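You operate a simulated robot arm through the tools that you are given. There is no shell and no other tool.

The job below is to be done with a simulated robot arm. You get a single attempt, and the scene is never put back.

JOB
Swap the purple stone under the magnifier for the grey paperweight.
Fine: swing the silver lens aside first and over the grey paperweight last; the purple stone goes on the brown coaster, the grey paperweight where it lay.
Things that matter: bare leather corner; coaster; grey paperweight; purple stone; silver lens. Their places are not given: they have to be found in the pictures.

The check looks at the end state, three seconds after you hand in, the way a careful person would. Anything else that was tipped, shoved, dropped, spilled or broken makes it a failure.

ROBOT AND FRAMES
A 6-joint arm with a two-finger parallel gripper, fixed in place. Base frame: the origin is at the foot of the arm, x ahead of it, y to its left, z up; the work surface is at about z = 78. Readings come in cm, degrees, newtons and seconds.
With the tool pointing down near the work surface it reaches from about 24 to 64 cm from the base axis. Its first joint turns from -66.0 to 66.0 degrees. Payload 2.7 kg.
The TCP is the grasp point between the finger pads, 2.3 cm short of the fingertips. In the tool frame z runs along the fingers and y along their closing line. Largest opening 9.4 cm; finger width 3.8, thickness 1; the body of the gripper, 5.4 by 9.6 cm, starts 3.9 cm behind the TCP.
Orientation is that of the tool frame in the base frame, as a unit quaternion [w, x, y, z]. With the fingers straight down and closing along the base's y, the tool's x points along the base's -x, its y along +y and its z along -z.

CONTROLS
- The arm moves only by the tool arm_command. Its argument "plan" is a list that holds one entry, the list of rows, each a list of 7 numbers: the shift along the tool's x, y, z in cm, then the turn, a rotation vector about the tool's x, y, z in degrees, then the finger opening in cm, from 0 to 9.4. In form: [[[tx, ty, tz, ax, ay, az, fingers], ...]]. A call has 1 to 20 rows; each row shifts and turns the commanded pose from where the row before left it, along the tool's axes as they then stand. A row lasts 0.2 s, in which the tool goes at most 5 cm and 8.6 degrees; a call with a longer step from one row to the next is refused whole, and so is a gripper value outside its range. A pose out of reach is approached as far as the arm can. The call stops where the force on the tool passes 40 N (or 10 N more than at its start, if that is more) or the arm is blocked; 0.2 s more then pass. The fingers move at their own pace (about 4.5 cm/s each) and stop on an object; they squeeze with about 21 N. The grip force told is the motor's: it shows also when the fingers shut on nothing. Time passes only in rows, and 0.2 s behind the last, so rows that do not move let the fingers close. It gives the time, the measured TCP pose, the force on the tool (base axes), the opening and the grip force at its end, in the units of the frame above (readings bear some noise), with the torque about the TCP (base axes, N m) and any sound that the robot's microphone picked up.
- Cameras (640 x 400 px; columns grow to the right, rows downward): "scene" is fixed at [7.07, -42.58, 140.74]; the picture's right is [0.83, -0.56, 0.00], its down [-0.31, -0.45, -0.84] and it looks along [0.47, 0.69, -0.55] (base axes); focal length 376 px, centre (320, 200). "wrist" rides on the gripper at [8.6, 1.6, -7.4] in the tool frame; the picture's right is [-0.18, 0.98, 0.00], its down [-0.58, -0.11, -0.81] and it looks along [-0.79, -0.15, 0.59] (tool axes); focal length 243 px, centre (320, 200).
- grab_frame(camera): a new picture of that camera. It takes no simulated time.
- measure_at(camera, pixels): for up to 12 pixels [column, row] of the newest picture of that camera ("zoom" is the newest enlarged one), the place [x, y, z] in the base frame of the surface seen there, good to about 0.2 cm. It takes no simulated time.
- close_up(camera, box): a new picture of the part [left, top, right, bottom] of that camera's present view, enlarged. It takes no simulated time.
- hand_in(): hands the job in; it is judged then, once.

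Open the gripper and draw the arm clear of the work before you hand the job in, unless the task says otherwise.

The tools are called as name(argument=value, ...) on one line, values as JSON. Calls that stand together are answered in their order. arm_command: Moves the arm, as the interface text tells. Its arguments: {"type":"object","properties":{"plan":{"type":"array","items":{"type":"array","items":{"type":"array","items":{"type":"number"}}}}},"required":["plan"]} The other tools are called the same way: grab_frame (camera) takes a picture; measure_at (camera, pixels) gives the place of the surface under pixels of a picture; close_up (camera, box) takes an enlarged picture of a part of a camera's view; hand_in () hands the job in.

At the start:

```text
clock: 0.0
ee_pos: [45.44, 2.47, 105.65]
tool_rot: [-0.001, 0.0, 1.0, 0.0]
force: [0.9, 0.0, -0.2]
torque: [0.01, -0.01, -0.02]
width: 9.42
grasp_force: 0.0
```

scene: 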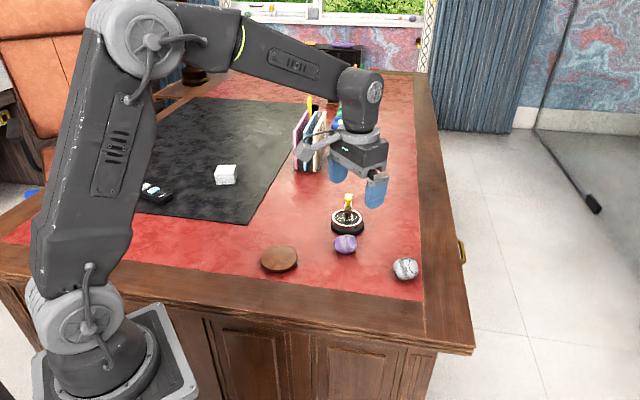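
wrist: 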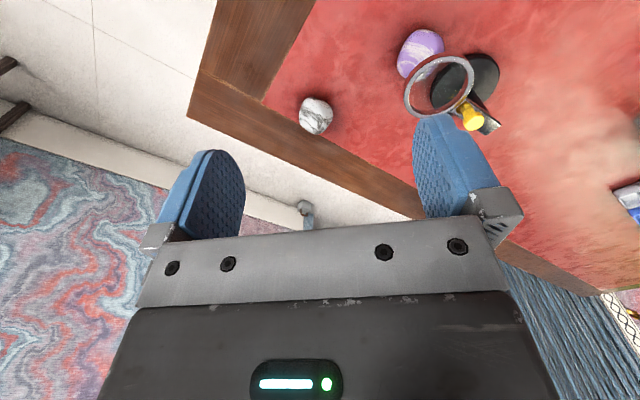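

The scene shows the purple stone near (345,244), the magnifier around (347,222), the grey paperweight at (405,268) and the brown coaster at (279,259). I'll enlarge those regions for detail.

close_up(camera="scene", box=[240, 170, 440, 295])

close_up(camera="wrist", box=[280, 0, 540, 162])

```text
3.20 times, centred on (340, 232) of scene
```

zoom: 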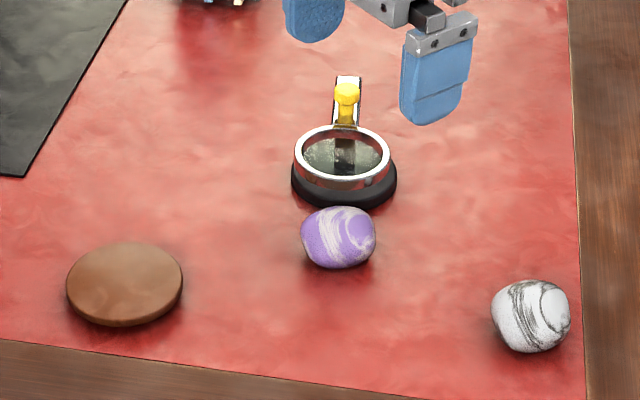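

```text
2.46 times, centred on (410, 81) of wrist
```

zoom: 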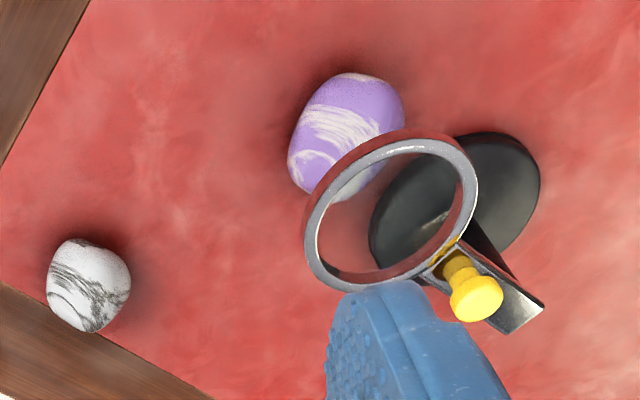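

The lens ring sits above a black base with a yellow knob at the hinge. I'll measure points on the ring, base, knob, stones and coaster in the scene view.

close_up(camera="scene", box=[308, 180, 388, 260])

measure_at(camera="scene", pixels=[[348, 199], [347, 210], [333, 220], [362, 220], [347, 228], [333, 226], [347, 233], [346, 238], [345, 244], [405, 268], [279, 255], [265, 256]])

measure_at(camera="wrist", pixels=[[420, 55], [406, 98], [440, 60], [470, 85], [472, 113], [490, 75], [495, 125], [316, 115], [420, 40], [410, 60], [445, 85], [466, 68]])

```text
5.00 times, centred on (348, 220) of scene
```

zoom: 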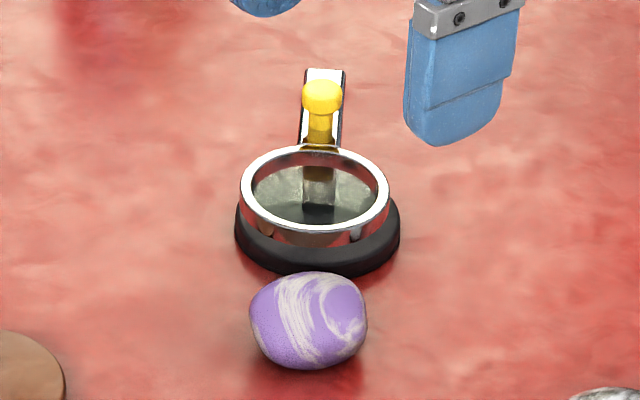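

```text
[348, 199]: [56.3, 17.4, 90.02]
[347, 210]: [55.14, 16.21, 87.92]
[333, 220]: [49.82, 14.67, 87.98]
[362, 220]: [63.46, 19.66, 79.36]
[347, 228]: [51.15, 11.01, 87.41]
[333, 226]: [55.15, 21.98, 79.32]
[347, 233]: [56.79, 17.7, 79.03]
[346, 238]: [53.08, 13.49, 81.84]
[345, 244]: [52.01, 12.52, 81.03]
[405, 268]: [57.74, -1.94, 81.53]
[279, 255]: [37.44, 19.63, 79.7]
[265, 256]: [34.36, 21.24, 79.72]
```

```text
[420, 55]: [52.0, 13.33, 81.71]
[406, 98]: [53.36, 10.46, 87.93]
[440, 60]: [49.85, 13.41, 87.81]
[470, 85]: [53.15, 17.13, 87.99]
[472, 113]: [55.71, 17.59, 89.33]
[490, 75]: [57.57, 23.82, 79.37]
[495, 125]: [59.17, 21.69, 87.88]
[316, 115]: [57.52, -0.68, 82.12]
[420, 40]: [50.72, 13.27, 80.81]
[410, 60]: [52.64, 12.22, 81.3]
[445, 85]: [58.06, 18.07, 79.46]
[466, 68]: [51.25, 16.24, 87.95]
```

The lens ring sits at z≈88 centred about (52.7, 13.8), directly above the purple stone, with the black base around (58, 20). I'll move the wrist camera back and yaw it toward the magnifier, at a height well clear of everything.

arm_command(plan=[[[1.8, 1.8, 0.5, 0, 0, 0, 9.4], [1.8, 1.8, 0.5, 0, 0, 0, 9.4], [1.8, 1.9, 0.5, 0, 0, 0, 9.4], [0, 0, 0, 0, 0, -7.5, 9.4], [0, 0, 0, 0, 0, -7.5, 9.4], [0, 0, 0, 0, 0, -7.5, 9.4], [0, 0, 0, 0, 0, -7.5, 9.4], [0, 0, 0, 0, 0, 0, 9.4]]])

grab_frame(camera="wrist")

grab_frame(camera="scene")

```text
clock: 1.8
ee_pos: [39.93, 7.79, 104.15]
tool_rot: [-0.001, -0.26, 0.966, 0.0]
force: [-0.1, 0.2, -0.7]
torque: [0.0, 0.0, 0.03]
width: 9.4
grasp_force: 0.0
```

```text
taken
```

wrist: 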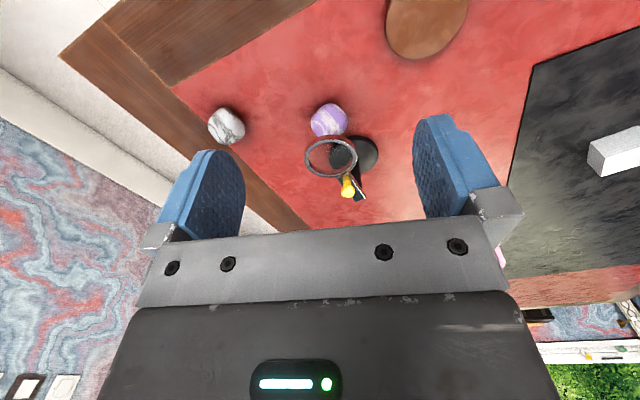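

```text
taken
```

scene: 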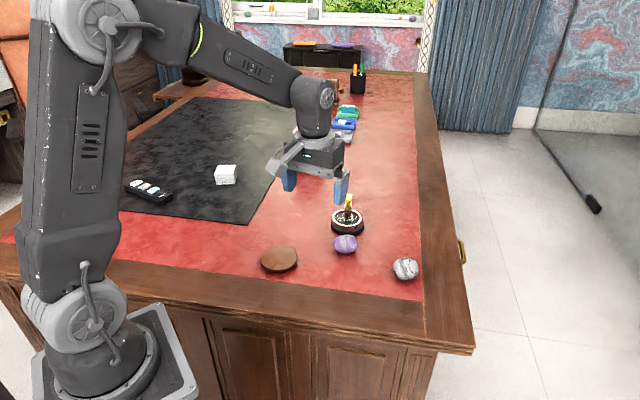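

The magnifier is now in clear view at (345,160) in the wrist picture. I'll enlarge it.

close_up(camera="wrist", box=[280, 90, 400, 210])

close_up(camera="scene", box=[300, 180, 400, 260])

```text
3.33 times, centred on (340, 150) of wrist
```

zoom: 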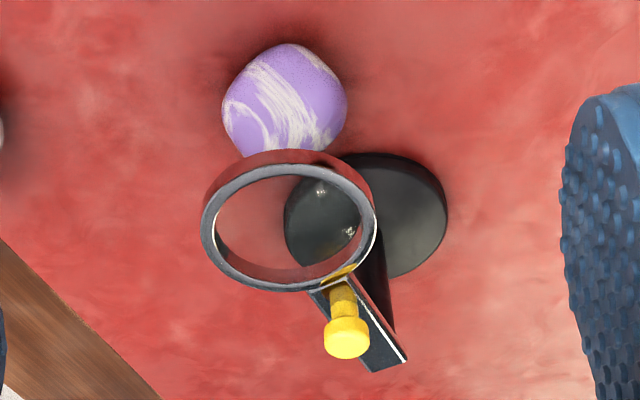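

```text
5.00 times, centred on (350, 220) of scene
```

zoom: 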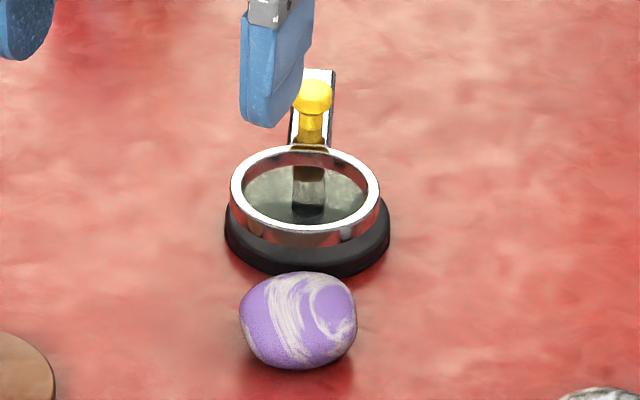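

The zoomed wrist view shows the bar from the ring to its far end with the yellow knob standing on it. I'll measure the bar, ring, base and stone in this zoom, which is the scene one, after redoing the wrist zoom.

close_up(camera="wrist", box=[310, 100, 390, 210])

measure_at(camera="wrist", pixels=[[345, 193], [344, 181], [355, 192], [318, 160], [350, 157], [330, 141], [330, 175], [378, 155], [366, 143], [360, 170], [328, 120], [353, 186]])

```text
3.64 times, centred on (350, 155) of wrist
```

zoom: 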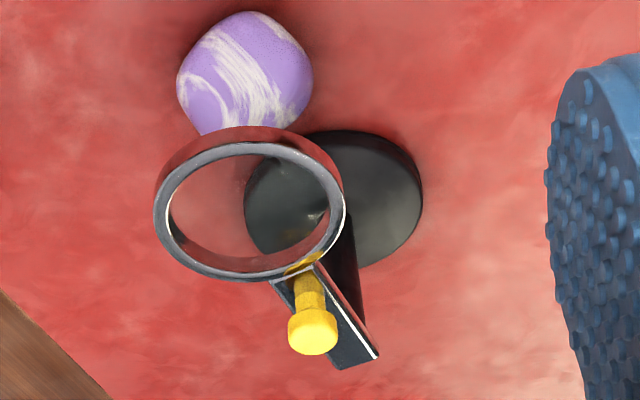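

```text
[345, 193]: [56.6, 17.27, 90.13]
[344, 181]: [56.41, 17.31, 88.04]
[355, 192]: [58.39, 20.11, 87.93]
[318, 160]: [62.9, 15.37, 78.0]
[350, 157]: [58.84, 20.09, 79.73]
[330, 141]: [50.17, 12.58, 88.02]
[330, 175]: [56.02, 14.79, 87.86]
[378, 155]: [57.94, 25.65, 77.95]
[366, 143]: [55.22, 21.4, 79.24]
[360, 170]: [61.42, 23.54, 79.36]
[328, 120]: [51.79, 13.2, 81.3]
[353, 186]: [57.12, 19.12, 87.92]
```

Leather is at z=78.0 and the base's top near 79.4. Now precise points from this zoomed wrist picture: bar end corners, ring rim, disc rim, post.

measure_at(camera="zoom", pixels=[[313, 340], [308, 292], [334, 363], [372, 352], [164, 215], [340, 215], [250, 147], [240, 275], [415, 200], [375, 262], [330, 138], [352, 280]])

measure_at(camera="zoom", pixels=[[250, 134], [200, 140], [184, 80], [245, 15], [308, 80], [245, 70], [280, 120], [340, 330], [347, 240], [350, 315], [275, 200], [200, 200]])

```text
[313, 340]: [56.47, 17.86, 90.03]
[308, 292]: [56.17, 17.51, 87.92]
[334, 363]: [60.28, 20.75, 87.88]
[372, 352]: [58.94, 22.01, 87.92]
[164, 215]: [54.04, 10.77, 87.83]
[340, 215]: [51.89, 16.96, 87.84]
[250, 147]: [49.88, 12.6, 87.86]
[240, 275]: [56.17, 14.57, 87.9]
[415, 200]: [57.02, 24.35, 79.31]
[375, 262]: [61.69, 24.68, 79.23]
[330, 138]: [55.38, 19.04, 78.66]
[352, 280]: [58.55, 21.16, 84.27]
```

```text
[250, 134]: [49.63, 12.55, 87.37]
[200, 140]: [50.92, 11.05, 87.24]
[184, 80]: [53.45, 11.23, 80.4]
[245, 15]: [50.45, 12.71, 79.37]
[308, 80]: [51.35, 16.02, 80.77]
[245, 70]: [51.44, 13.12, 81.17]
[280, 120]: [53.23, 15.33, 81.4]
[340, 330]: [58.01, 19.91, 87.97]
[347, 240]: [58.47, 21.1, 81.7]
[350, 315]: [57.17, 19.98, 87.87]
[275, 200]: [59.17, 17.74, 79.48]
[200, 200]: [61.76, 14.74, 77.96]
```

Ring centre computes to about (53.0, 13.7), rim radius ≈3.5, z≈87–88; bar end at (59.6, 21.4), so the pivot post is about (59, 20.8). I'll go above the ring (z=96) with the fingers closing along the swing tangent (yaw 49.5°) so I can cage the ring from above.

arm_command(plan=[[[0, 0, 0, 0, 0, -6.5, 9.4], [0, 0, 0, 0, 0, -6.5, 9.4], [0, 0, 0, 0, 0, -6.5, 9.4], [-2.6, -1.22, 1.63, 0, 0, 0, 9.4], [-2.6, -1.22, 1.63, 0, 0, 0, 9.4], [-2.6, -1.22, 1.63, 0, 0, 0, 9.4], [-2.6, -1.22, 1.63, 0, 0, 0, 9.4], [-2.57, -1.22, 1.63, 0, 0, 0, 9.4], [0, 0, 0, 0, 0, 0, 9.4]]])

grab_frame(camera="wrist")

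grab_frame(camera="scene")

```text
clock: 3.8
ee_pos: [53.01, 13.92, 96.03]
tool_rot: [0.0, -0.418, 0.908, 0.0]
force: [-1.7, -0.3, -0.9]
torque: [-0.06, -0.01, -0.04]
width: 9.41
grasp_force: 0.1
```

```text
taken
```

wrist: 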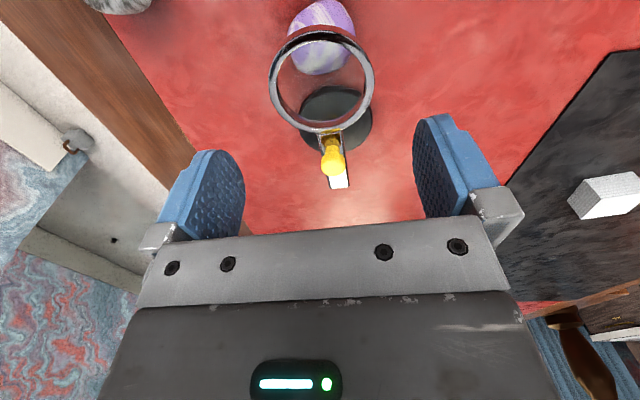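

```text
taken
```

scene: 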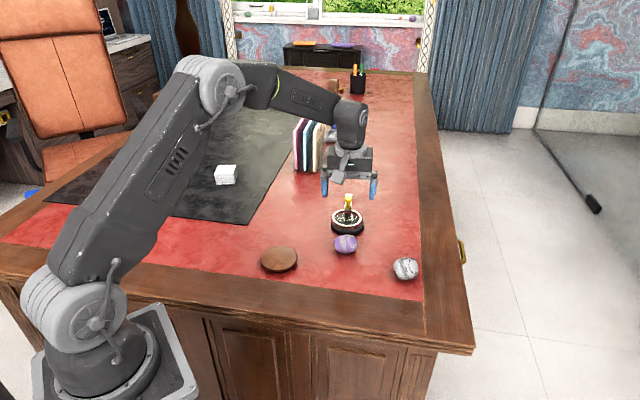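

The ring is now centred around (322,80) in the wrist view with bar and knob aligned vertically below it. I'll zoom in and measure ring, bar, knob and disc precisely from here.

close_up(camera="wrist", box=[240, 0, 410, 200])

measure_at(camera="wrist", pixels=[[273, 82], [371, 82], [320, 34], [320, 127], [332, 187], [346, 186], [333, 164], [324, 138], [342, 140], [330, 174], [368, 130], [335, 100]])

```text
2.00 times, centred on (325, 100) of wrist
```

zoom: 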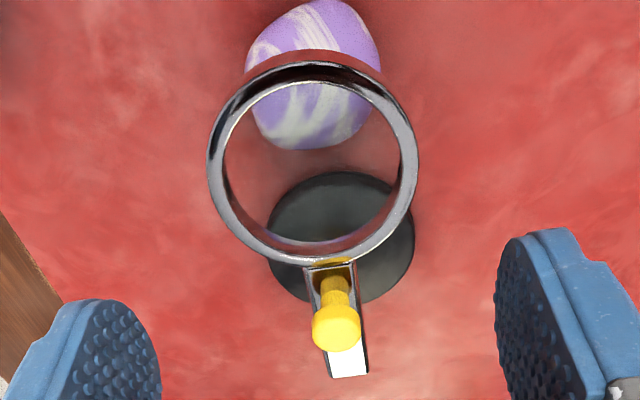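

```text
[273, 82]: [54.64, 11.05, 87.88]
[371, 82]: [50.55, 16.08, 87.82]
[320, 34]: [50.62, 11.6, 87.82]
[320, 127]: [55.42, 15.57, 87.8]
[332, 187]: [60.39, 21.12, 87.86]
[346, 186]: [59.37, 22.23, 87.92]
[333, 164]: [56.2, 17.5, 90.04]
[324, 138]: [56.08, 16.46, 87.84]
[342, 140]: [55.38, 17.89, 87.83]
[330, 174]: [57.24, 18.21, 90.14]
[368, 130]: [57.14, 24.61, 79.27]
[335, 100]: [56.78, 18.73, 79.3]
```

I'll measure more disc-rim points in this zoom to fix the pivot location.

measure_at(camera="zoom", pixels=[[272, 255], [412, 235], [405, 265], [385, 290], [290, 290], [300, 190], [340, 177], [380, 190], [320, 60], [250, 75], [380, 75], [330, 145]])

measure_at(camera="zoom", pixels=[[280, 140], [365, 130], [310, 20], [250, 50], [376, 60], [320, 110], [232, 210], [400, 200], [368, 372], [332, 376], [336, 345], [335, 280]])

```text
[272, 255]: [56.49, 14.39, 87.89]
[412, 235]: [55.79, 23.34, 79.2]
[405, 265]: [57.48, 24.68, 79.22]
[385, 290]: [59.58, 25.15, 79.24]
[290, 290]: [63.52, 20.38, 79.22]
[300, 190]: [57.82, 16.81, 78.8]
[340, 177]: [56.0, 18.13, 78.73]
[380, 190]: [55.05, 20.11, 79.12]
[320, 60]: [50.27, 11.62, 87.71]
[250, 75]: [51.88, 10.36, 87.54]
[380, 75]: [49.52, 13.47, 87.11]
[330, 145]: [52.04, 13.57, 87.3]
```

```text
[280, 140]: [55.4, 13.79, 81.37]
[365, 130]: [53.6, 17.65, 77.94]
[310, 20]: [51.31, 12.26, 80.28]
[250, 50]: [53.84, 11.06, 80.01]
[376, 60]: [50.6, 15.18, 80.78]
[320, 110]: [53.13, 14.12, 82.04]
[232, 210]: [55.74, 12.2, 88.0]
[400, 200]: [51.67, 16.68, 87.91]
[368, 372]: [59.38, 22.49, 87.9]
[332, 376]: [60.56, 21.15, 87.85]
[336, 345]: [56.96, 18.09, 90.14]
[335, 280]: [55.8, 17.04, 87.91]
```

The base disc fits a circle centred at (59.2, 20.8), r≈4.25, so that's the pivot; the ring centre is 9.5 cm from it at 228.8°. I'll centre over the ring and descend to TCP z≈88.6 (tips ≈86.3), with the fingers straddling the rim fully open.

arm_command(plan=[[[0.24, -0.13, 0, 0, 0, 0.7, 9.4], [0, 0, 1.5, 0, 0, 0, 9.4], [0, 0, 1.5, 0, 0, 0, 9.4], [0, 0, 1.5, 0, 0, 0, 9.4], [0, 0, 1.0, 0, 0, 0, 9.4], [0, 0, 1.0, 0, 0, 0, 9.4], [0, 0, 0.93, 0, 0, 0, 9.4], [0, 0, 0, 0, 0, 0, 9.4]]])

grab_frame(camera="wrist")

close_up(camera="scene", box=[300, 150, 420, 270])

```text
clock: 5.6
ee_pos: [52.97, 13.39, 88.62]
tool_rot: [-0.001, -0.413, 0.911, -0.001]
force: [0.1, -0.1, 0.0]
torque: [0.03, 0.0, 0.01]
width: 9.4
grasp_force: 0.0
```

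```text
taken
```

wrist: 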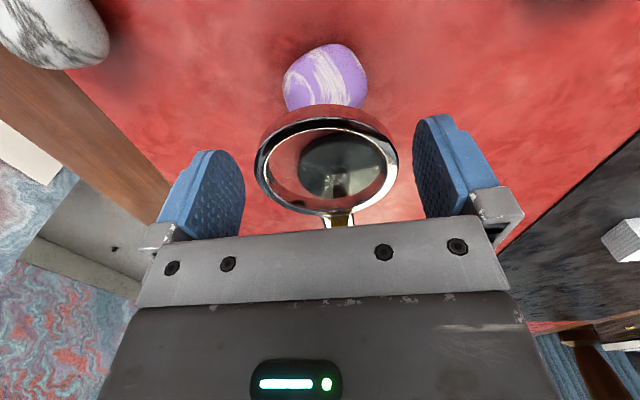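

```text
3.33 times, centred on (360, 210) of scene
```

zoom: 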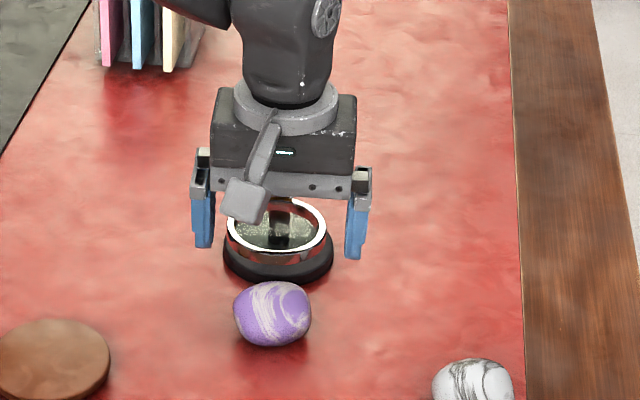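

The fingers straddle the ring (rim from column 255 to 398, fingers at 245 and 413). I'll narrow the cage to 7.8 cm and begin swinging clockwise (toward +y) about the pivot in small arc steps, watching force.

arm_command(plan=[[[0, 0, 0, 0, 0, 0, 7.8], [0, 0, 0, 0, 0, 0, 7.8], [-0.012, 0.497, 0, 0, 0, 3, 7.8], [-0.012, 0.497, 0, 0, 0, 3, 7.8], [-0.012, 0.497, 0, 0, 0, 3, 7.8], [-0.012, 0.497, 0, 0, 0, 3, 7.8], [-0.012, 0.497, 0, 0, 0, 3, 7.8]]])

grab_frame(camera="wrist")

close_up(camera="scene", box=[300, 150, 420, 270])

```text
clock: 7.2
ee_pos: [51.15, 15.26, 88.57]
tool_rot: [0.0, -0.29, 0.957, 0.0]
force: [1.1, -0.9, 0.9]
torque: [0.0, -0.02, 0.02]
width: 7.82
grasp_force: 0.5
```

```text
taken
```

wrist: 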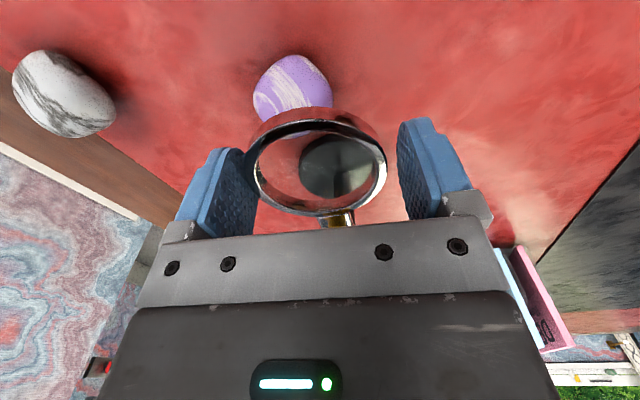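

```text
3.33 times, centred on (360, 210) of scene
```

zoom: 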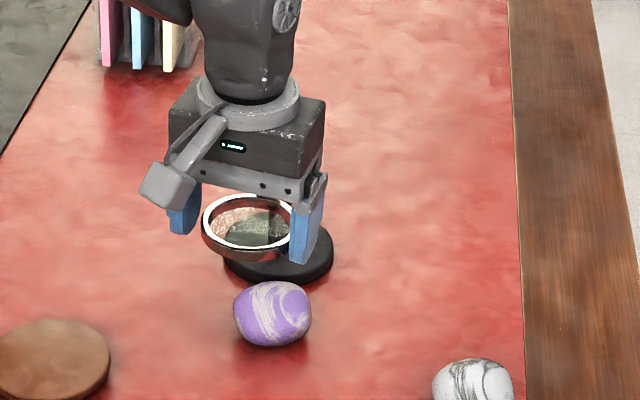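

The ring follows with only ~1.4 N and the base disc and stone haven't shifted in the scene zoom. I'll continue the arc another 72°, stopping with the lens well to the side.

arm_command(plan=[[[-0.023, 0.663, 0, 0, 0, 4, 7.8], [-0.023, 0.663, 0, 0, 0, 4, 7.8], [-0.023, 0.663, 0, 0, 0, 4, 7.8], [-0.023, 0.663, 0, 0, 0, 4, 7.8], [-0.023, 0.663, 0, 0, 0, 4, 7.8], [-0.023, 0.663, 0, 0, 0, 4, 7.8], [-0.023, 0.663, 0, 0, 0, 4, 7.8], [-0.023, 0.663, 0, 0, 0, 4, 7.8], [-0.023, 0.663, 0, 0, 0, 4, 7.8]]])

grab_frame(camera="wrist")

grab_frame(camera="scene")

```text
clock: 9.2
ee_pos: [49.65, 20.75, 88.62]
tool_rot: [0.0, 0.02, 1.0, 0.0]
force: [0.0, -0.5, -0.3]
torque: [0.01, -0.01, -0.01]
width: 7.81
grasp_force: 0.2
```

```text
taken
```

wrist: 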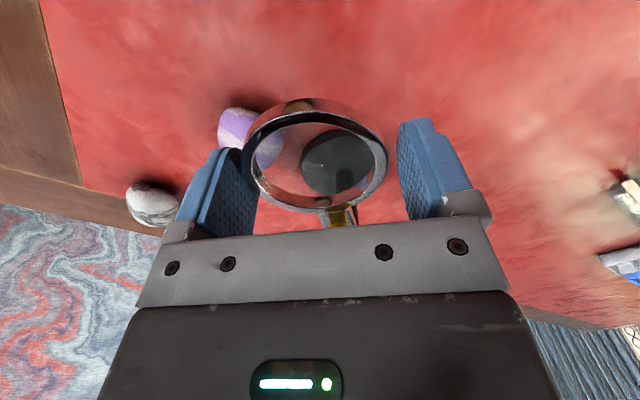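

```text
taken
```

scene: 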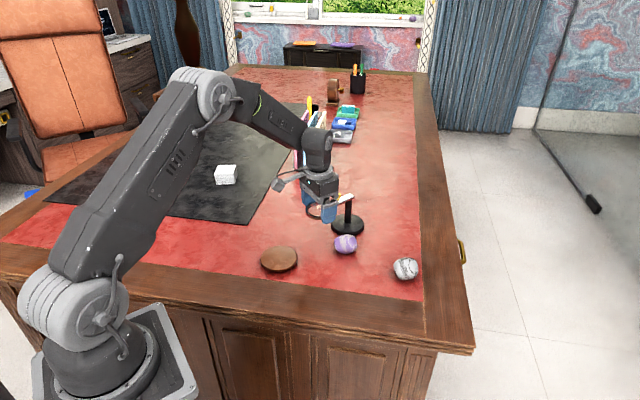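

The lens has swung about 50° without resistance and the post stands unmoved at (348,220). I'll go another 36°.

arm_command(plan=[[[-0.023, 0.663, 0, 0, 0, 4, 7.8], [-0.023, 0.663, 0, 0, 0, 4, 7.8], [-0.023, 0.663, 0, 0, 0, 4, 7.8], [-0.023, 0.663, 0, 0, 0, 4, 7.8], [-0.023, 0.663, 0, 0, 0, 4, 7.8], [-0.023, 0.663, 0, 0, 0, 4, 7.8], [-0.023, 0.663, 0, 0, 0, 4, 7.8], [-0.023, 0.663, 0, 0, 0, 4, 7.8], [-0.012, 0.497, 0, 0, 0, 3, 7.8], [0, 0, 0, 0, 0, 0, 7.8]]])

grab_frame(camera="wrist")

grab_frame(camera="scene")

```text
clock: 11.4
ee_pos: [51.59, 26.31, 88.65]
tool_rot: [0.0, 0.32, 0.948, 0.0]
force: [0.6, 0.2, 0.2]
torque: [0.01, 0.02, 0.03]
width: 7.8
grasp_force: 0.0
```

```text
taken
```

wrist: 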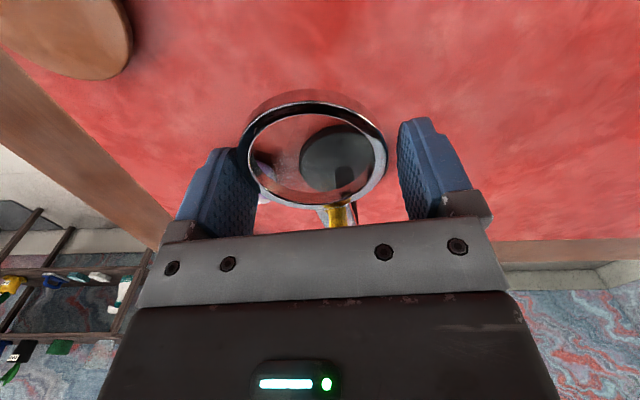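

```text
taken
```

scene: 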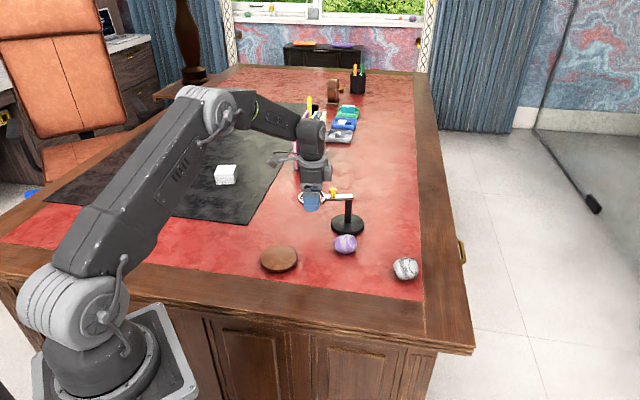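

The lens now sits aside around (310,198) in the scene view, and the stone is exposed. I'll open the fingers fully and rise straight up.

arm_command(plan=[[[0, 0, 0, 0, 0, 0, 9.4], [0, 0, 0, 0, 0, 0, 9.4], [0, 0, 0, 0, 0, 0, 9.4], [0, 0, -1, 0, 0, 0, 9.4], [0, 0, -2, 0, 0, 0, 9.4], [0, 0, -3, 0, 0, 0, 9.4], [0, 0, -3, 0, 0, 0, 9.4], [0, 0, -3, 0, 0, 0, 9.4], [0, 0, 0, 0, 0, 0, 9.4]]])

close_up(camera="scene", box=[240, 170, 440, 295])

grab_frame(camera="wrist")

```text
clock: 13.4
ee_pos: [51.78, 26.29, 100.68]
tool_rot: [0.0, 0.319, 0.948, 0.0]
force: [-0.6, -0.3, -0.1]
torque: [-0.03, -0.03, -0.03]
width: 9.4
grasp_force: 0.0
```

```text
3.20 times, centred on (340, 232) of scene
```

zoom: 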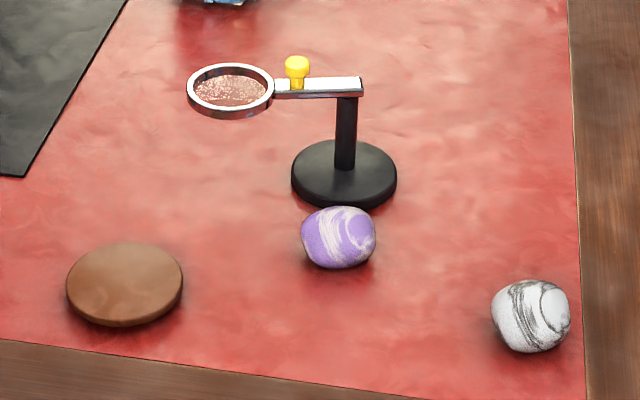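

```text
taken
```

wrist: 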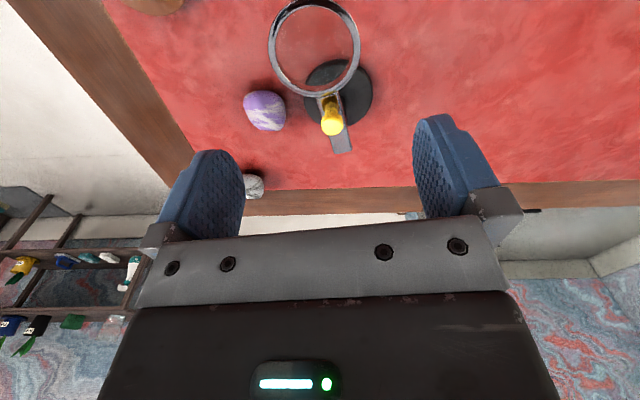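

Now the magnifier is clearly seen: post at centre of the base disc, lens swung to the left. I'll measure the stone, disc, lens, coaster and paperweight in this scene zoom.

measure_at(camera="zoom", pixels=[[305, 238], [374, 238], [340, 212], [338, 240], [335, 262], [350, 225], [345, 130], [188, 92], [274, 92], [232, 66], [230, 112], [360, 86]])

measure_at(camera="zoom", pixels=[[68, 280], [181, 275], [120, 244], [125, 318], [125, 275], [496, 310], [568, 315], [530, 284], [530, 315], [525, 348], [300, 175], [392, 175]])

measure_at(camera="wrist", pixels=[[245, 108], [286, 112], [263, 93], [270, 128], [264, 110], [253, 175], [253, 190], [247, 185]])

```text
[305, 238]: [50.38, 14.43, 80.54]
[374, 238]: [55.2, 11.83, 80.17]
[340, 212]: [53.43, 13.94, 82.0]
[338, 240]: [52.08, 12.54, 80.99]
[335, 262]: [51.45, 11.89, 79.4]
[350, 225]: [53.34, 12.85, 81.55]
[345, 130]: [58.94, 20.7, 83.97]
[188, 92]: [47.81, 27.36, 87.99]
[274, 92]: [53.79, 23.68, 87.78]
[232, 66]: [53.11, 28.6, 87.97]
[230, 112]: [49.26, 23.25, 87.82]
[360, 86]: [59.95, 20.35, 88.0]
```

```text
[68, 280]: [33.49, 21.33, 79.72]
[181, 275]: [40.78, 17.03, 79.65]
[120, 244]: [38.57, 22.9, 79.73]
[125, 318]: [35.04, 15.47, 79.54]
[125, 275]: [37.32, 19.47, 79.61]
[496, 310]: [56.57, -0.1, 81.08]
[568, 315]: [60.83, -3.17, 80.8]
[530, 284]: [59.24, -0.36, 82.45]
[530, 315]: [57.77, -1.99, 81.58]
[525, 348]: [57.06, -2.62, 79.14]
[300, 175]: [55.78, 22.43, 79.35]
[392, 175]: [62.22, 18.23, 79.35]
```

```text
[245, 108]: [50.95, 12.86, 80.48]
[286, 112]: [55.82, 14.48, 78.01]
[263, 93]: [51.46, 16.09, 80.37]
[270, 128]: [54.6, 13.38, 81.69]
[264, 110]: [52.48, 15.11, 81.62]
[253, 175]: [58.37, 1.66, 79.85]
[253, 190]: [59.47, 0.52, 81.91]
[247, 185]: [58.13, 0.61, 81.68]
```

The pivot post reads (58.9, 20.7) and the lens is swung about 80°, now centred near (51, 25.7). Next I'll fly above the purple stone (≈(53, 13.8), top z≈82) at TCP z≈98 and yaw back to 48.8° for a top view before grasping.

arm_command(plan=[[[-2.13, -2.3, 0.6, 0, 0, 0, 9.4], [-2.13, -2.3, 0.6, 0, 0, 0, 9.4], [-2.13, -2.3, 0.6, 0, 0, 0, 9.4], [-2.13, -2.3, 0.6, 0, 0, 0, 9.4], [0, 0, 0, 0, 0, -7.82, 9.4], [0, 0, 0, 0, 0, -7.82, 9.4], [0, 0, 0, 0, 0, -7.82, 9.4], [0, 0, 0, 0, 0, -7.82, 9.4], [0, 0, 0, 0, 0, -7.82, 9.4], [0, 0, 0, 0, 0, -7.82, 9.4], [0, 0, 0, 0, 0, -7.82, 9.4], [0, 0, 0, 0, 0, -7.82, 9.4], [0, 0, 0, 0, 0, -7.82, 9.4], [0, 0, 0, 0, 0, -7.82, 9.4], [0, 0, 0, 0, 0, -7.8, 9.4], [0, 0, 0, 0, 0, 0, 9.4]]])

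grab_frame(camera="wrist")

close_up(camera="wrist", box=[240, 0, 410, 106])

```text
clock: 16.8
ee_pos: [52.87, 13.8, 98.31]
tool_rot: [0.0, -0.414, 0.91, -0.001]
force: [0.1, -0.4, 0.5]
torque: [0.03, 0.04, -0.01]
width: 9.42
grasp_force: 0.0
```

```text
taken
```

wrist: 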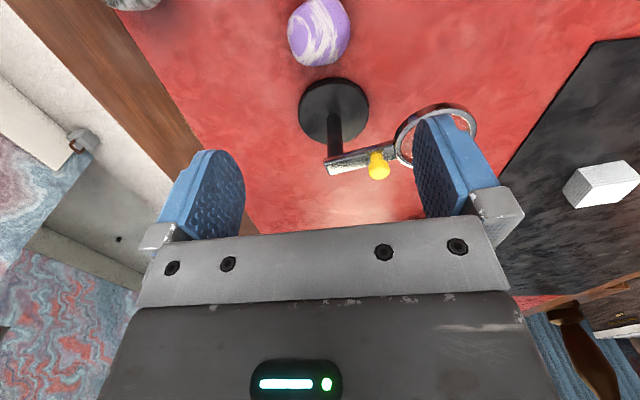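

```text
3.76 times, centred on (325, 53) of wrist
```

zoom: 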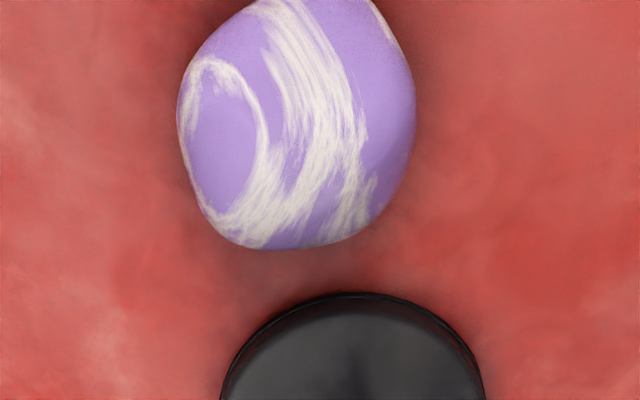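

The stone shows from column 287 to 351, slightly cut at the top of the frame. I'll measure its outline in the zoom.

measure_at(camera="zoom", pixels=[[183, 110], [411, 100], [275, 243], [350, 232], [210, 210], [395, 170], [200, 55], [385, 20], [300, 120], [300, 60], [300, 10], [250, 180]])

```text
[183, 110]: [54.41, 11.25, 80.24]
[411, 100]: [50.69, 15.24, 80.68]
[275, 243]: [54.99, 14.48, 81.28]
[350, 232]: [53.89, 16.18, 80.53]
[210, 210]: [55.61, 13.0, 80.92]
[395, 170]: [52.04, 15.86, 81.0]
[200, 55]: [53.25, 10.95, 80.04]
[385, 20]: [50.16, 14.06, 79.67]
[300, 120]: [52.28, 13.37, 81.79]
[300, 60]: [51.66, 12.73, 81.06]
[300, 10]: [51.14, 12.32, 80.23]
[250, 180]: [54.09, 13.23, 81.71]
```

The stone's outline gives centre (52.95, 13.7), about 5.4 cm along the closing line, top ≈82. I'll descend to TCP z≈80.7 (tips ≈78.4) with fingers open; nothing else is within the finger footprints.

arm_command(plan=[[[0.02, -0.126, 2.5, 0, 0, 0, 9.4], [0, 0, 3, 0, 0, 0, 9.4], [0, 0, 3, 0, 0, 0, 9.4], [0, 0, 3, 0, 0, 0, 9.4], [0, 0, 2.5, 0, 0, 0, 9.4], [0, 0, 1.5, 0, 0, 0, 9.4], [0, 0, 1.0, 0, 0, 0, 9.4], [0, 0, 0.6, 0, 0, 0, 9.4], [0, 0, 0.5, 0, 0, 0, 9.4], [0, 0, 0, 0, 0, 0, 9.4]]])

grab_frame(camera="wrist")

close_up(camera="scene", box=[280, 150, 430, 290])

```text
clock: 19.0
ee_pos: [52.81, 13.72, 80.62]
tool_rot: [0.001, -0.413, 0.911, 0.001]
force: [-0.4, -0.3, -0.2]
torque: [-0.01, -0.03, -0.02]
width: 9.39
grasp_force: 0.1
```

```text
taken
```

wrist: 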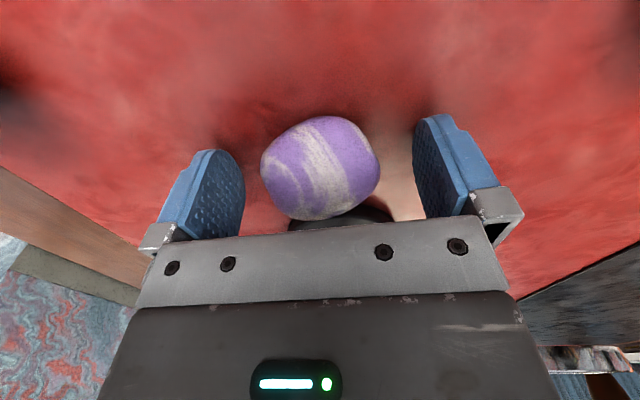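

```text
2.86 times, centred on (355, 220) of scene
```

zoom: 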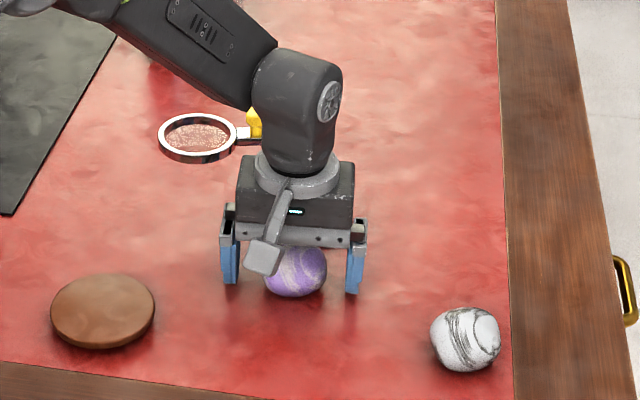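

The stone sits centred between the pads (columns 260–380) and the lens hasn't moved. I'll close on it.

arm_command(plan=[[[0, 0, 0, 0, 0, 0, 7.5], [0, 0, 0, 0, 0, 0, 6.2], [0, 0, 0, 0, 0, 0, 5.0], [0, 0, 0, 0, 0, 0, 4.0], [0, 0, 0, 0, 0, 0, 3.0], [0, 0, 0, 0, 0, 0, 3.0]]])

grab_frame(camera="wrist")

```text
clock: 20.4
ee_pos: [52.9, 13.84, 80.62]
tool_rot: [0.0, -0.413, 0.911, 0.0]
force: [0.1, 0.1, -0.5]
torque: [-0.02, 0.01, 0.0]
width: 5.89
grasp_force: 21.2
```

```text
taken
```

wrist: 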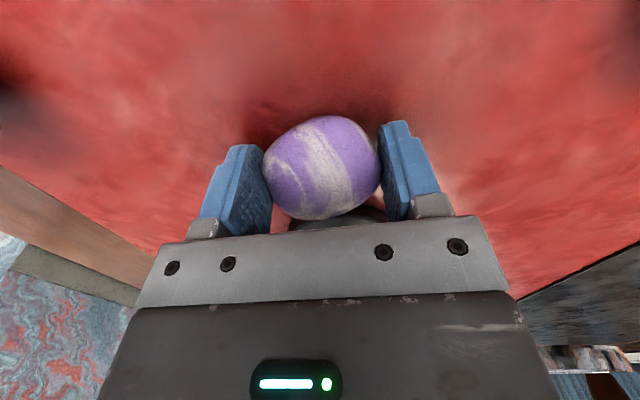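

Gripped at 5.89 cm with 21 N. I'll lift gently to check the hold.

arm_command(plan=[[[0, 0, -0.3, 0, 0, 0, 3.0], [0, 0, -0.5, 0, 0, 0, 3.0], [0, 0, -1, 0, 0, 0, 3.0], [0, 0, -1.5, 0, 0, 0, 3.0], [0, 0, -2, 0, 0, 0, 3.0], [0, 0, -2, 0, 0, 0, 3.0], [0, 0, -2, 0, 0, 0, 3.0], [0, 0, -2, 0, 0, 0, 3.0], [0, 0, 0, 0, 0, 0, 3.0]]])

grab_frame(camera="wrist")

grab_frame(camera="scene")

```text
clock: 22.4
ee_pos: [52.88, 13.62, 91.83]
tool_rot: [0.0, -0.413, 0.911, 0.001]
force: [0.2, 0.0, -1.3]
torque: [0.02, 0.01, 0.01]
width: 5.88
grasp_force: 21.3
```

```text
taken
```

wrist: 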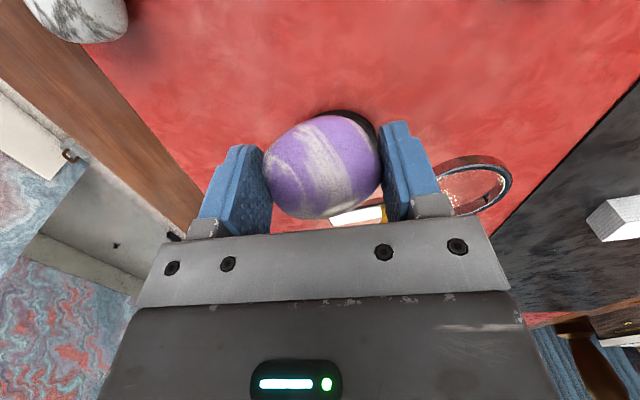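

```text
taken
```

scene: 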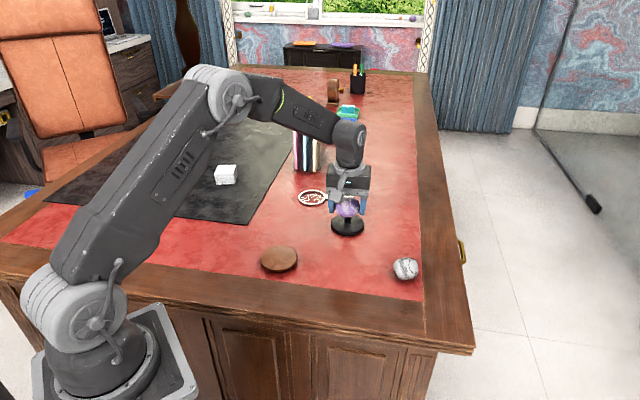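

The stone is held firmly, and the rest of the scene is undisturbed. The coaster's rim points give centre (37.0, 19.2), top z≈79.65; I'll carry the stone there at height.

arm_command(plan=[[[0.38, 0.935, -0.8, 0, 0, 0, 3.0], [0.76, 1.87, -0.8, 0, 0, 0, 3.0], [1.01, 2.49, -0.4, 0, 0, 0, 3.0], [1.01, 2.49, 0, 0, 0, 0, 3.0], [1.01, 2.49, 0, 0, 0, 0, 3.0], [1.01, 2.49, 0, 0, 0, 0, 3.0], [0.76, 1.87, 0, 0, 0, 0, 3.0], [0.38, 0.935, 0, 0, 0, 0, 3.0], [0, 0, 0, 0, 0, 0, 3.0], [0, 0, 0, 0, 0, 0, 3.0]]])

grab_frame(camera="wrist")

grab_frame(camera="scene")

```text
clock: 24.6
ee_pos: [37.18, 19.17, 93.93]
tool_rot: [0.0, -0.413, 0.911, 0.0]
force: [-0.3, -0.3, -2.4]
torque: [0.0, 0.0, 0.01]
width: 5.9
grasp_force: 20.8
```

```text
taken
```

wrist: 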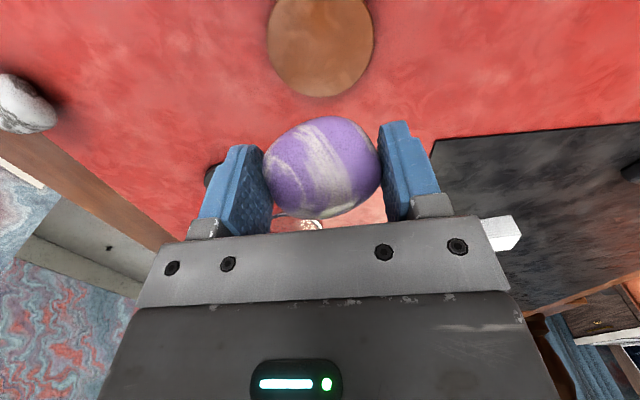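

```text
taken
```

scene: 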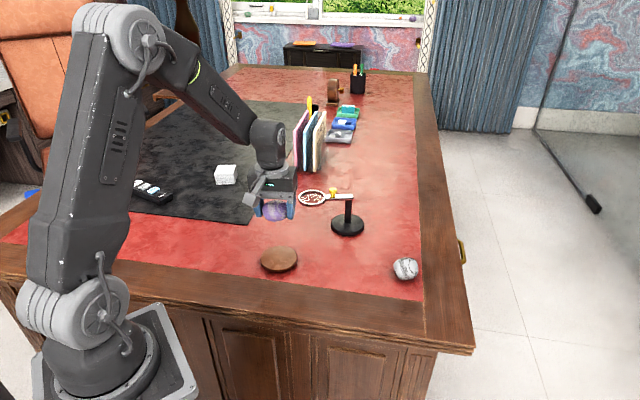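

I'm above the coaster with the stone held; I'll measure the coaster rim from the wrist view to confirm its centre and top height.

measure_at(camera="wrist", pixels=[[272, 40], [370, 40], [320, 93], [285, 75], [357, 75], [320, 40], [285, 10], [357, 10]])

measure_at(camera="scene", pixels=[[262, 257], [297, 256], [278, 247], [280, 268], [270, 250], [290, 250], [279, 258]])

```text
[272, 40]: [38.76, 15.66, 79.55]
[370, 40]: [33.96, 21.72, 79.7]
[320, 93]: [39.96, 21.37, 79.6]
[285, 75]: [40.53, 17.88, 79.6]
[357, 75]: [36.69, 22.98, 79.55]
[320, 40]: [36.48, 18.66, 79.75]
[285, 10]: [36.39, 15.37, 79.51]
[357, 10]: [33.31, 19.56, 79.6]
```

```text
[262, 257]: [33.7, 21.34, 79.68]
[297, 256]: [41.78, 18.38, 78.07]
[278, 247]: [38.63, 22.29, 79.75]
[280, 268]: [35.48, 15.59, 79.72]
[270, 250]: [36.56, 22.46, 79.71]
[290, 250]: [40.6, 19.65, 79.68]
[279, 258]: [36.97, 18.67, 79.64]
```

Centre (37.0, 19.2) is confirmed with top z≈79.65, so the stone should touch at TCP z≈82.3. I'll descend to just above that, slowing at the end.

arm_command(plan=[[[0, 0, 1.5, 0, 0, 0, 3.0], [0, 0, 2.5, 0, 0, 0, 3.0], [0, 0, 2.5, 0, 0, 0, 3.0], [0, 0, 2.0, 0, 0, 0, 3.0], [0, 0, 1.3, 0, 0, 0, 3.0], [0, 0, 0.8, 0, 0, 0, 3.0], [0, 0, 0.4, 0, 0, 0, 3.0], [0, 0, 0.3, 0, 0, 0, 3.0], [0, 0, 0, 0, 0, 0, 3.0], [0, 0, 0, 0, 0, 0, 3.0]]])

close_up(camera="scene", box=[220, 190, 340, 290])

```text
clock: 26.8
ee_pos: [37.11, 19.26, 82.61]
tool_rot: [-0.001, -0.413, 0.911, -0.001]
force: [0.1, -0.2, -0.8]
torque: [-0.07, 0.0, 0.0]
width: 5.89
grasp_force: 21.5
```

```text
4.00 times, centred on (280, 240) of scene
```

zoom: 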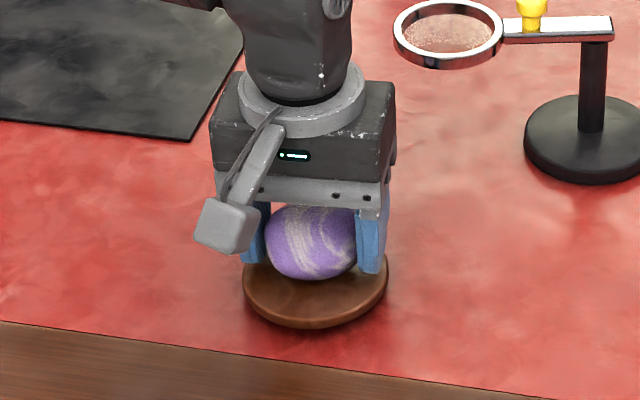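

The stone is just above the coaster. I'll creep down in 0.1 cm steps and watch the force.

arm_command(plan=[[[0, 0, 0.1, 0, 0, 0, 3.0], [0, 0, 0.1, 0, 0, 0, 3.0], [0, 0, 0, 0, 0, 0, 3.0]]])

```text
clock: 27.6
ee_pos: [37.06, 19.31, 82.47]
tool_rot: [0.001, -0.413, 0.911, -0.001]
force: [-0.5, 0.0, -0.9]
torque: [0.01, 0.03, 0.01]
width: 5.87
grasp_force: 21.0
```

No contact yet (force still ≈ the stone's weight). Another small step down.

arm_command(plan=[[[0, 0, 0.1, 0, 0, 0, 3.0], [0, 0, 0.05, 0, 0, 0, 3.0], [0, 0, 0, 0, 0, 0, 3.0]]])

```text
clock: 28.4
ee_pos: [37.04, 19.28, 82.29]
tool_rot: [0.0, -0.413, 0.911, 0.0]
force: [-1.0, -1.4, 1.9]
torque: [-0.07, -0.05, -0.01]
width: 5.89
grasp_force: 21.3
```

The vertical force flipped to +1.9 N, so the stone rests on the coaster. I'll release gradually and then open wide.

arm_command(plan=[[[0, 0, 0, 0, 0, 0, 5.9], [0, 0, 0, 0, 0, 0, 6.2], [0, 0, 0, 0, 0, 0, 6.6], [0, 0, 0, 0, 0, 0, 7.4], [0, 0, 0, 0, 0, 0, 8.4], [0, 0, 0, 0, 0, 0, 9.4], [0, 0, 0, 0, 0, 0, 9.4]]])

grab_frame(camera="wrist")

close_up(camera="scene", box=[220, 190, 340, 290])

```text
clock: 30.0
ee_pos: [37.03, 19.39, 82.19]
tool_rot: [0.0, -0.413, 0.911, 0.0]
force: [0.4, 0.3, 0.5]
torque: [0.0, -0.01, -0.02]
width: 9.4
grasp_force: 0.0
```

```text
taken
```

wrist: 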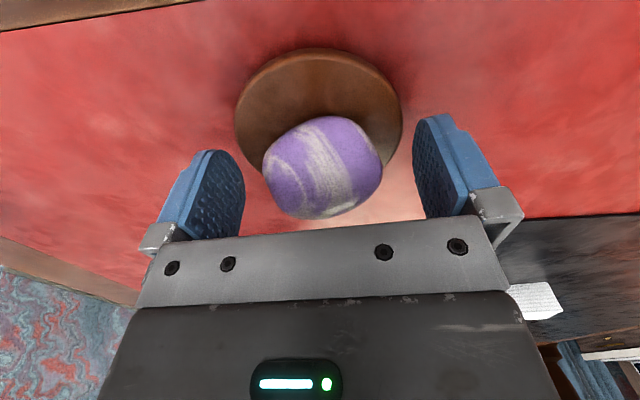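

```text
4.00 times, centred on (280, 240) of scene
```

zoom: 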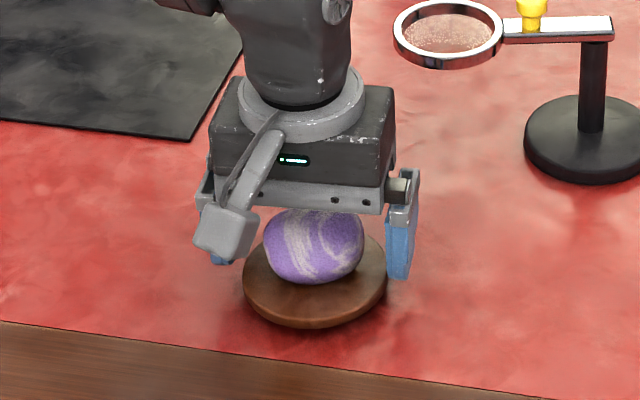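

The stone rests on the coaster and the fingers are clear. I'll rise straight up and check.

arm_command(plan=[[[0, 0, -0.8, 0, 0, 0, 9.4], [0, 0, -1.5, 0, 0, 0, 9.4], [0, 0, -2.5, 0, 0, 0, 9.4], [0, 0, -3, 0, 0, 0, 9.4], [0, 0, -3, 0, 0, 0, 9.4], [0, 0, -3, 0, 0, 0, 9.4], [0, 0, -2.2, 0, 0, 0, 9.4], [0, 0, 0, 0, 0, 0, 9.4]]])

grab_frame(camera="wrist")

close_up(camera="scene", box=[220, 190, 440, 300])

```text
clock: 31.8
ee_pos: [36.74, 19.22, 98.4]
tool_rot: [0.0, -0.413, 0.911, -0.001]
force: [0.2, -0.5, -0.4]
torque: [-0.02, 0.01, -0.01]
width: 9.43
grasp_force: 0.0
```

```text
taken
```

wrist: 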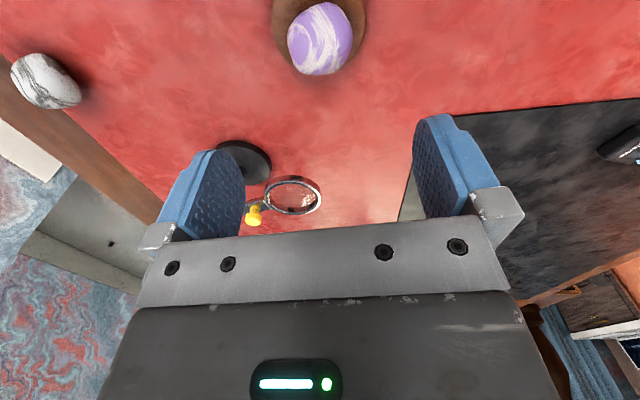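

```text
2.91 times, centred on (330, 245) of scene
```

zoom: 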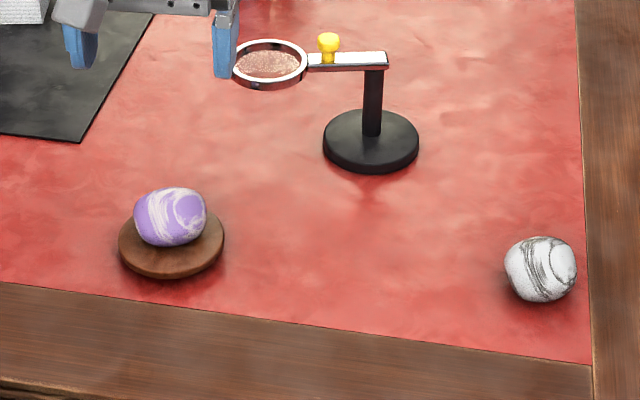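

The purple stone sits squarely on the coaster, everything else undisturbed. Now I'll fly over to the grey paperweight (≈(58.3, -1.3)) at z≈98, turning the yaw to 0°.

arm_command(plan=[[[0.09, -1.8, 0, 0, 0, 0, 9.4], [0.16, -3.3, 0, 0, 0, 0, 9.4], [0.2, -4.05, 0, 0, 0, 0, 9.4], [0.2, -4.05, 0, 0, 0, 0, 9.4], [0.2, -4.05, 0, 0, 0, 0, 9.4], [0.2, -4.05, 0, 0, 0, 0, 9.4], [0.2, -4.05, 0, 0, 0, 0, 9.4], [0.16, -2.8, 0, 0, 0, 0, 9.4], [0.04, -1.3, 0, 0, 0, 0, 9.4], [0, 0, 0, 0, 0, 7, 9.4], [0, 0, 0, 0, 0, 7, 9.4], [0, 0, 0, 0, 0, 7, 9.4], [0, 0, 0, 0, 0, 7, 9.4], [0, 0, 0, 0, 0, 7, 9.4], [0, 0, 0, 0, 0, 7, 9.4], [0, 0, 0, 0, 0, 6.8, 9.4], [0, 0, 0, 0, 0, 0, 9.4]]])

grab_frame(camera="wrist")

grab_frame(camera="scene")

```text
clock: 35.4
ee_pos: [58.22, -1.27, 98.2]
tool_rot: [0.0, 0.001, 1.0, 0.0]
force: [-0.3, -0.8, 1.0]
torque: [0.03, -0.02, -0.03]
width: 9.38
grasp_force: 0.1
```

```text
taken
```

wrist: 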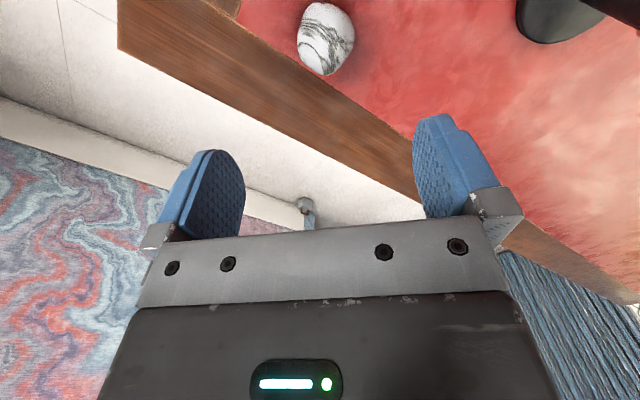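

```text
taken
```

scene: 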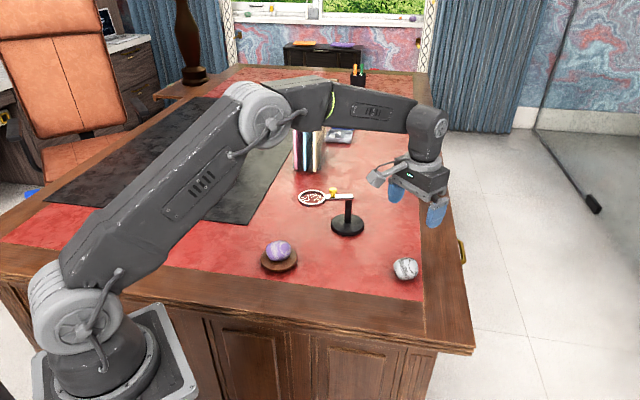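

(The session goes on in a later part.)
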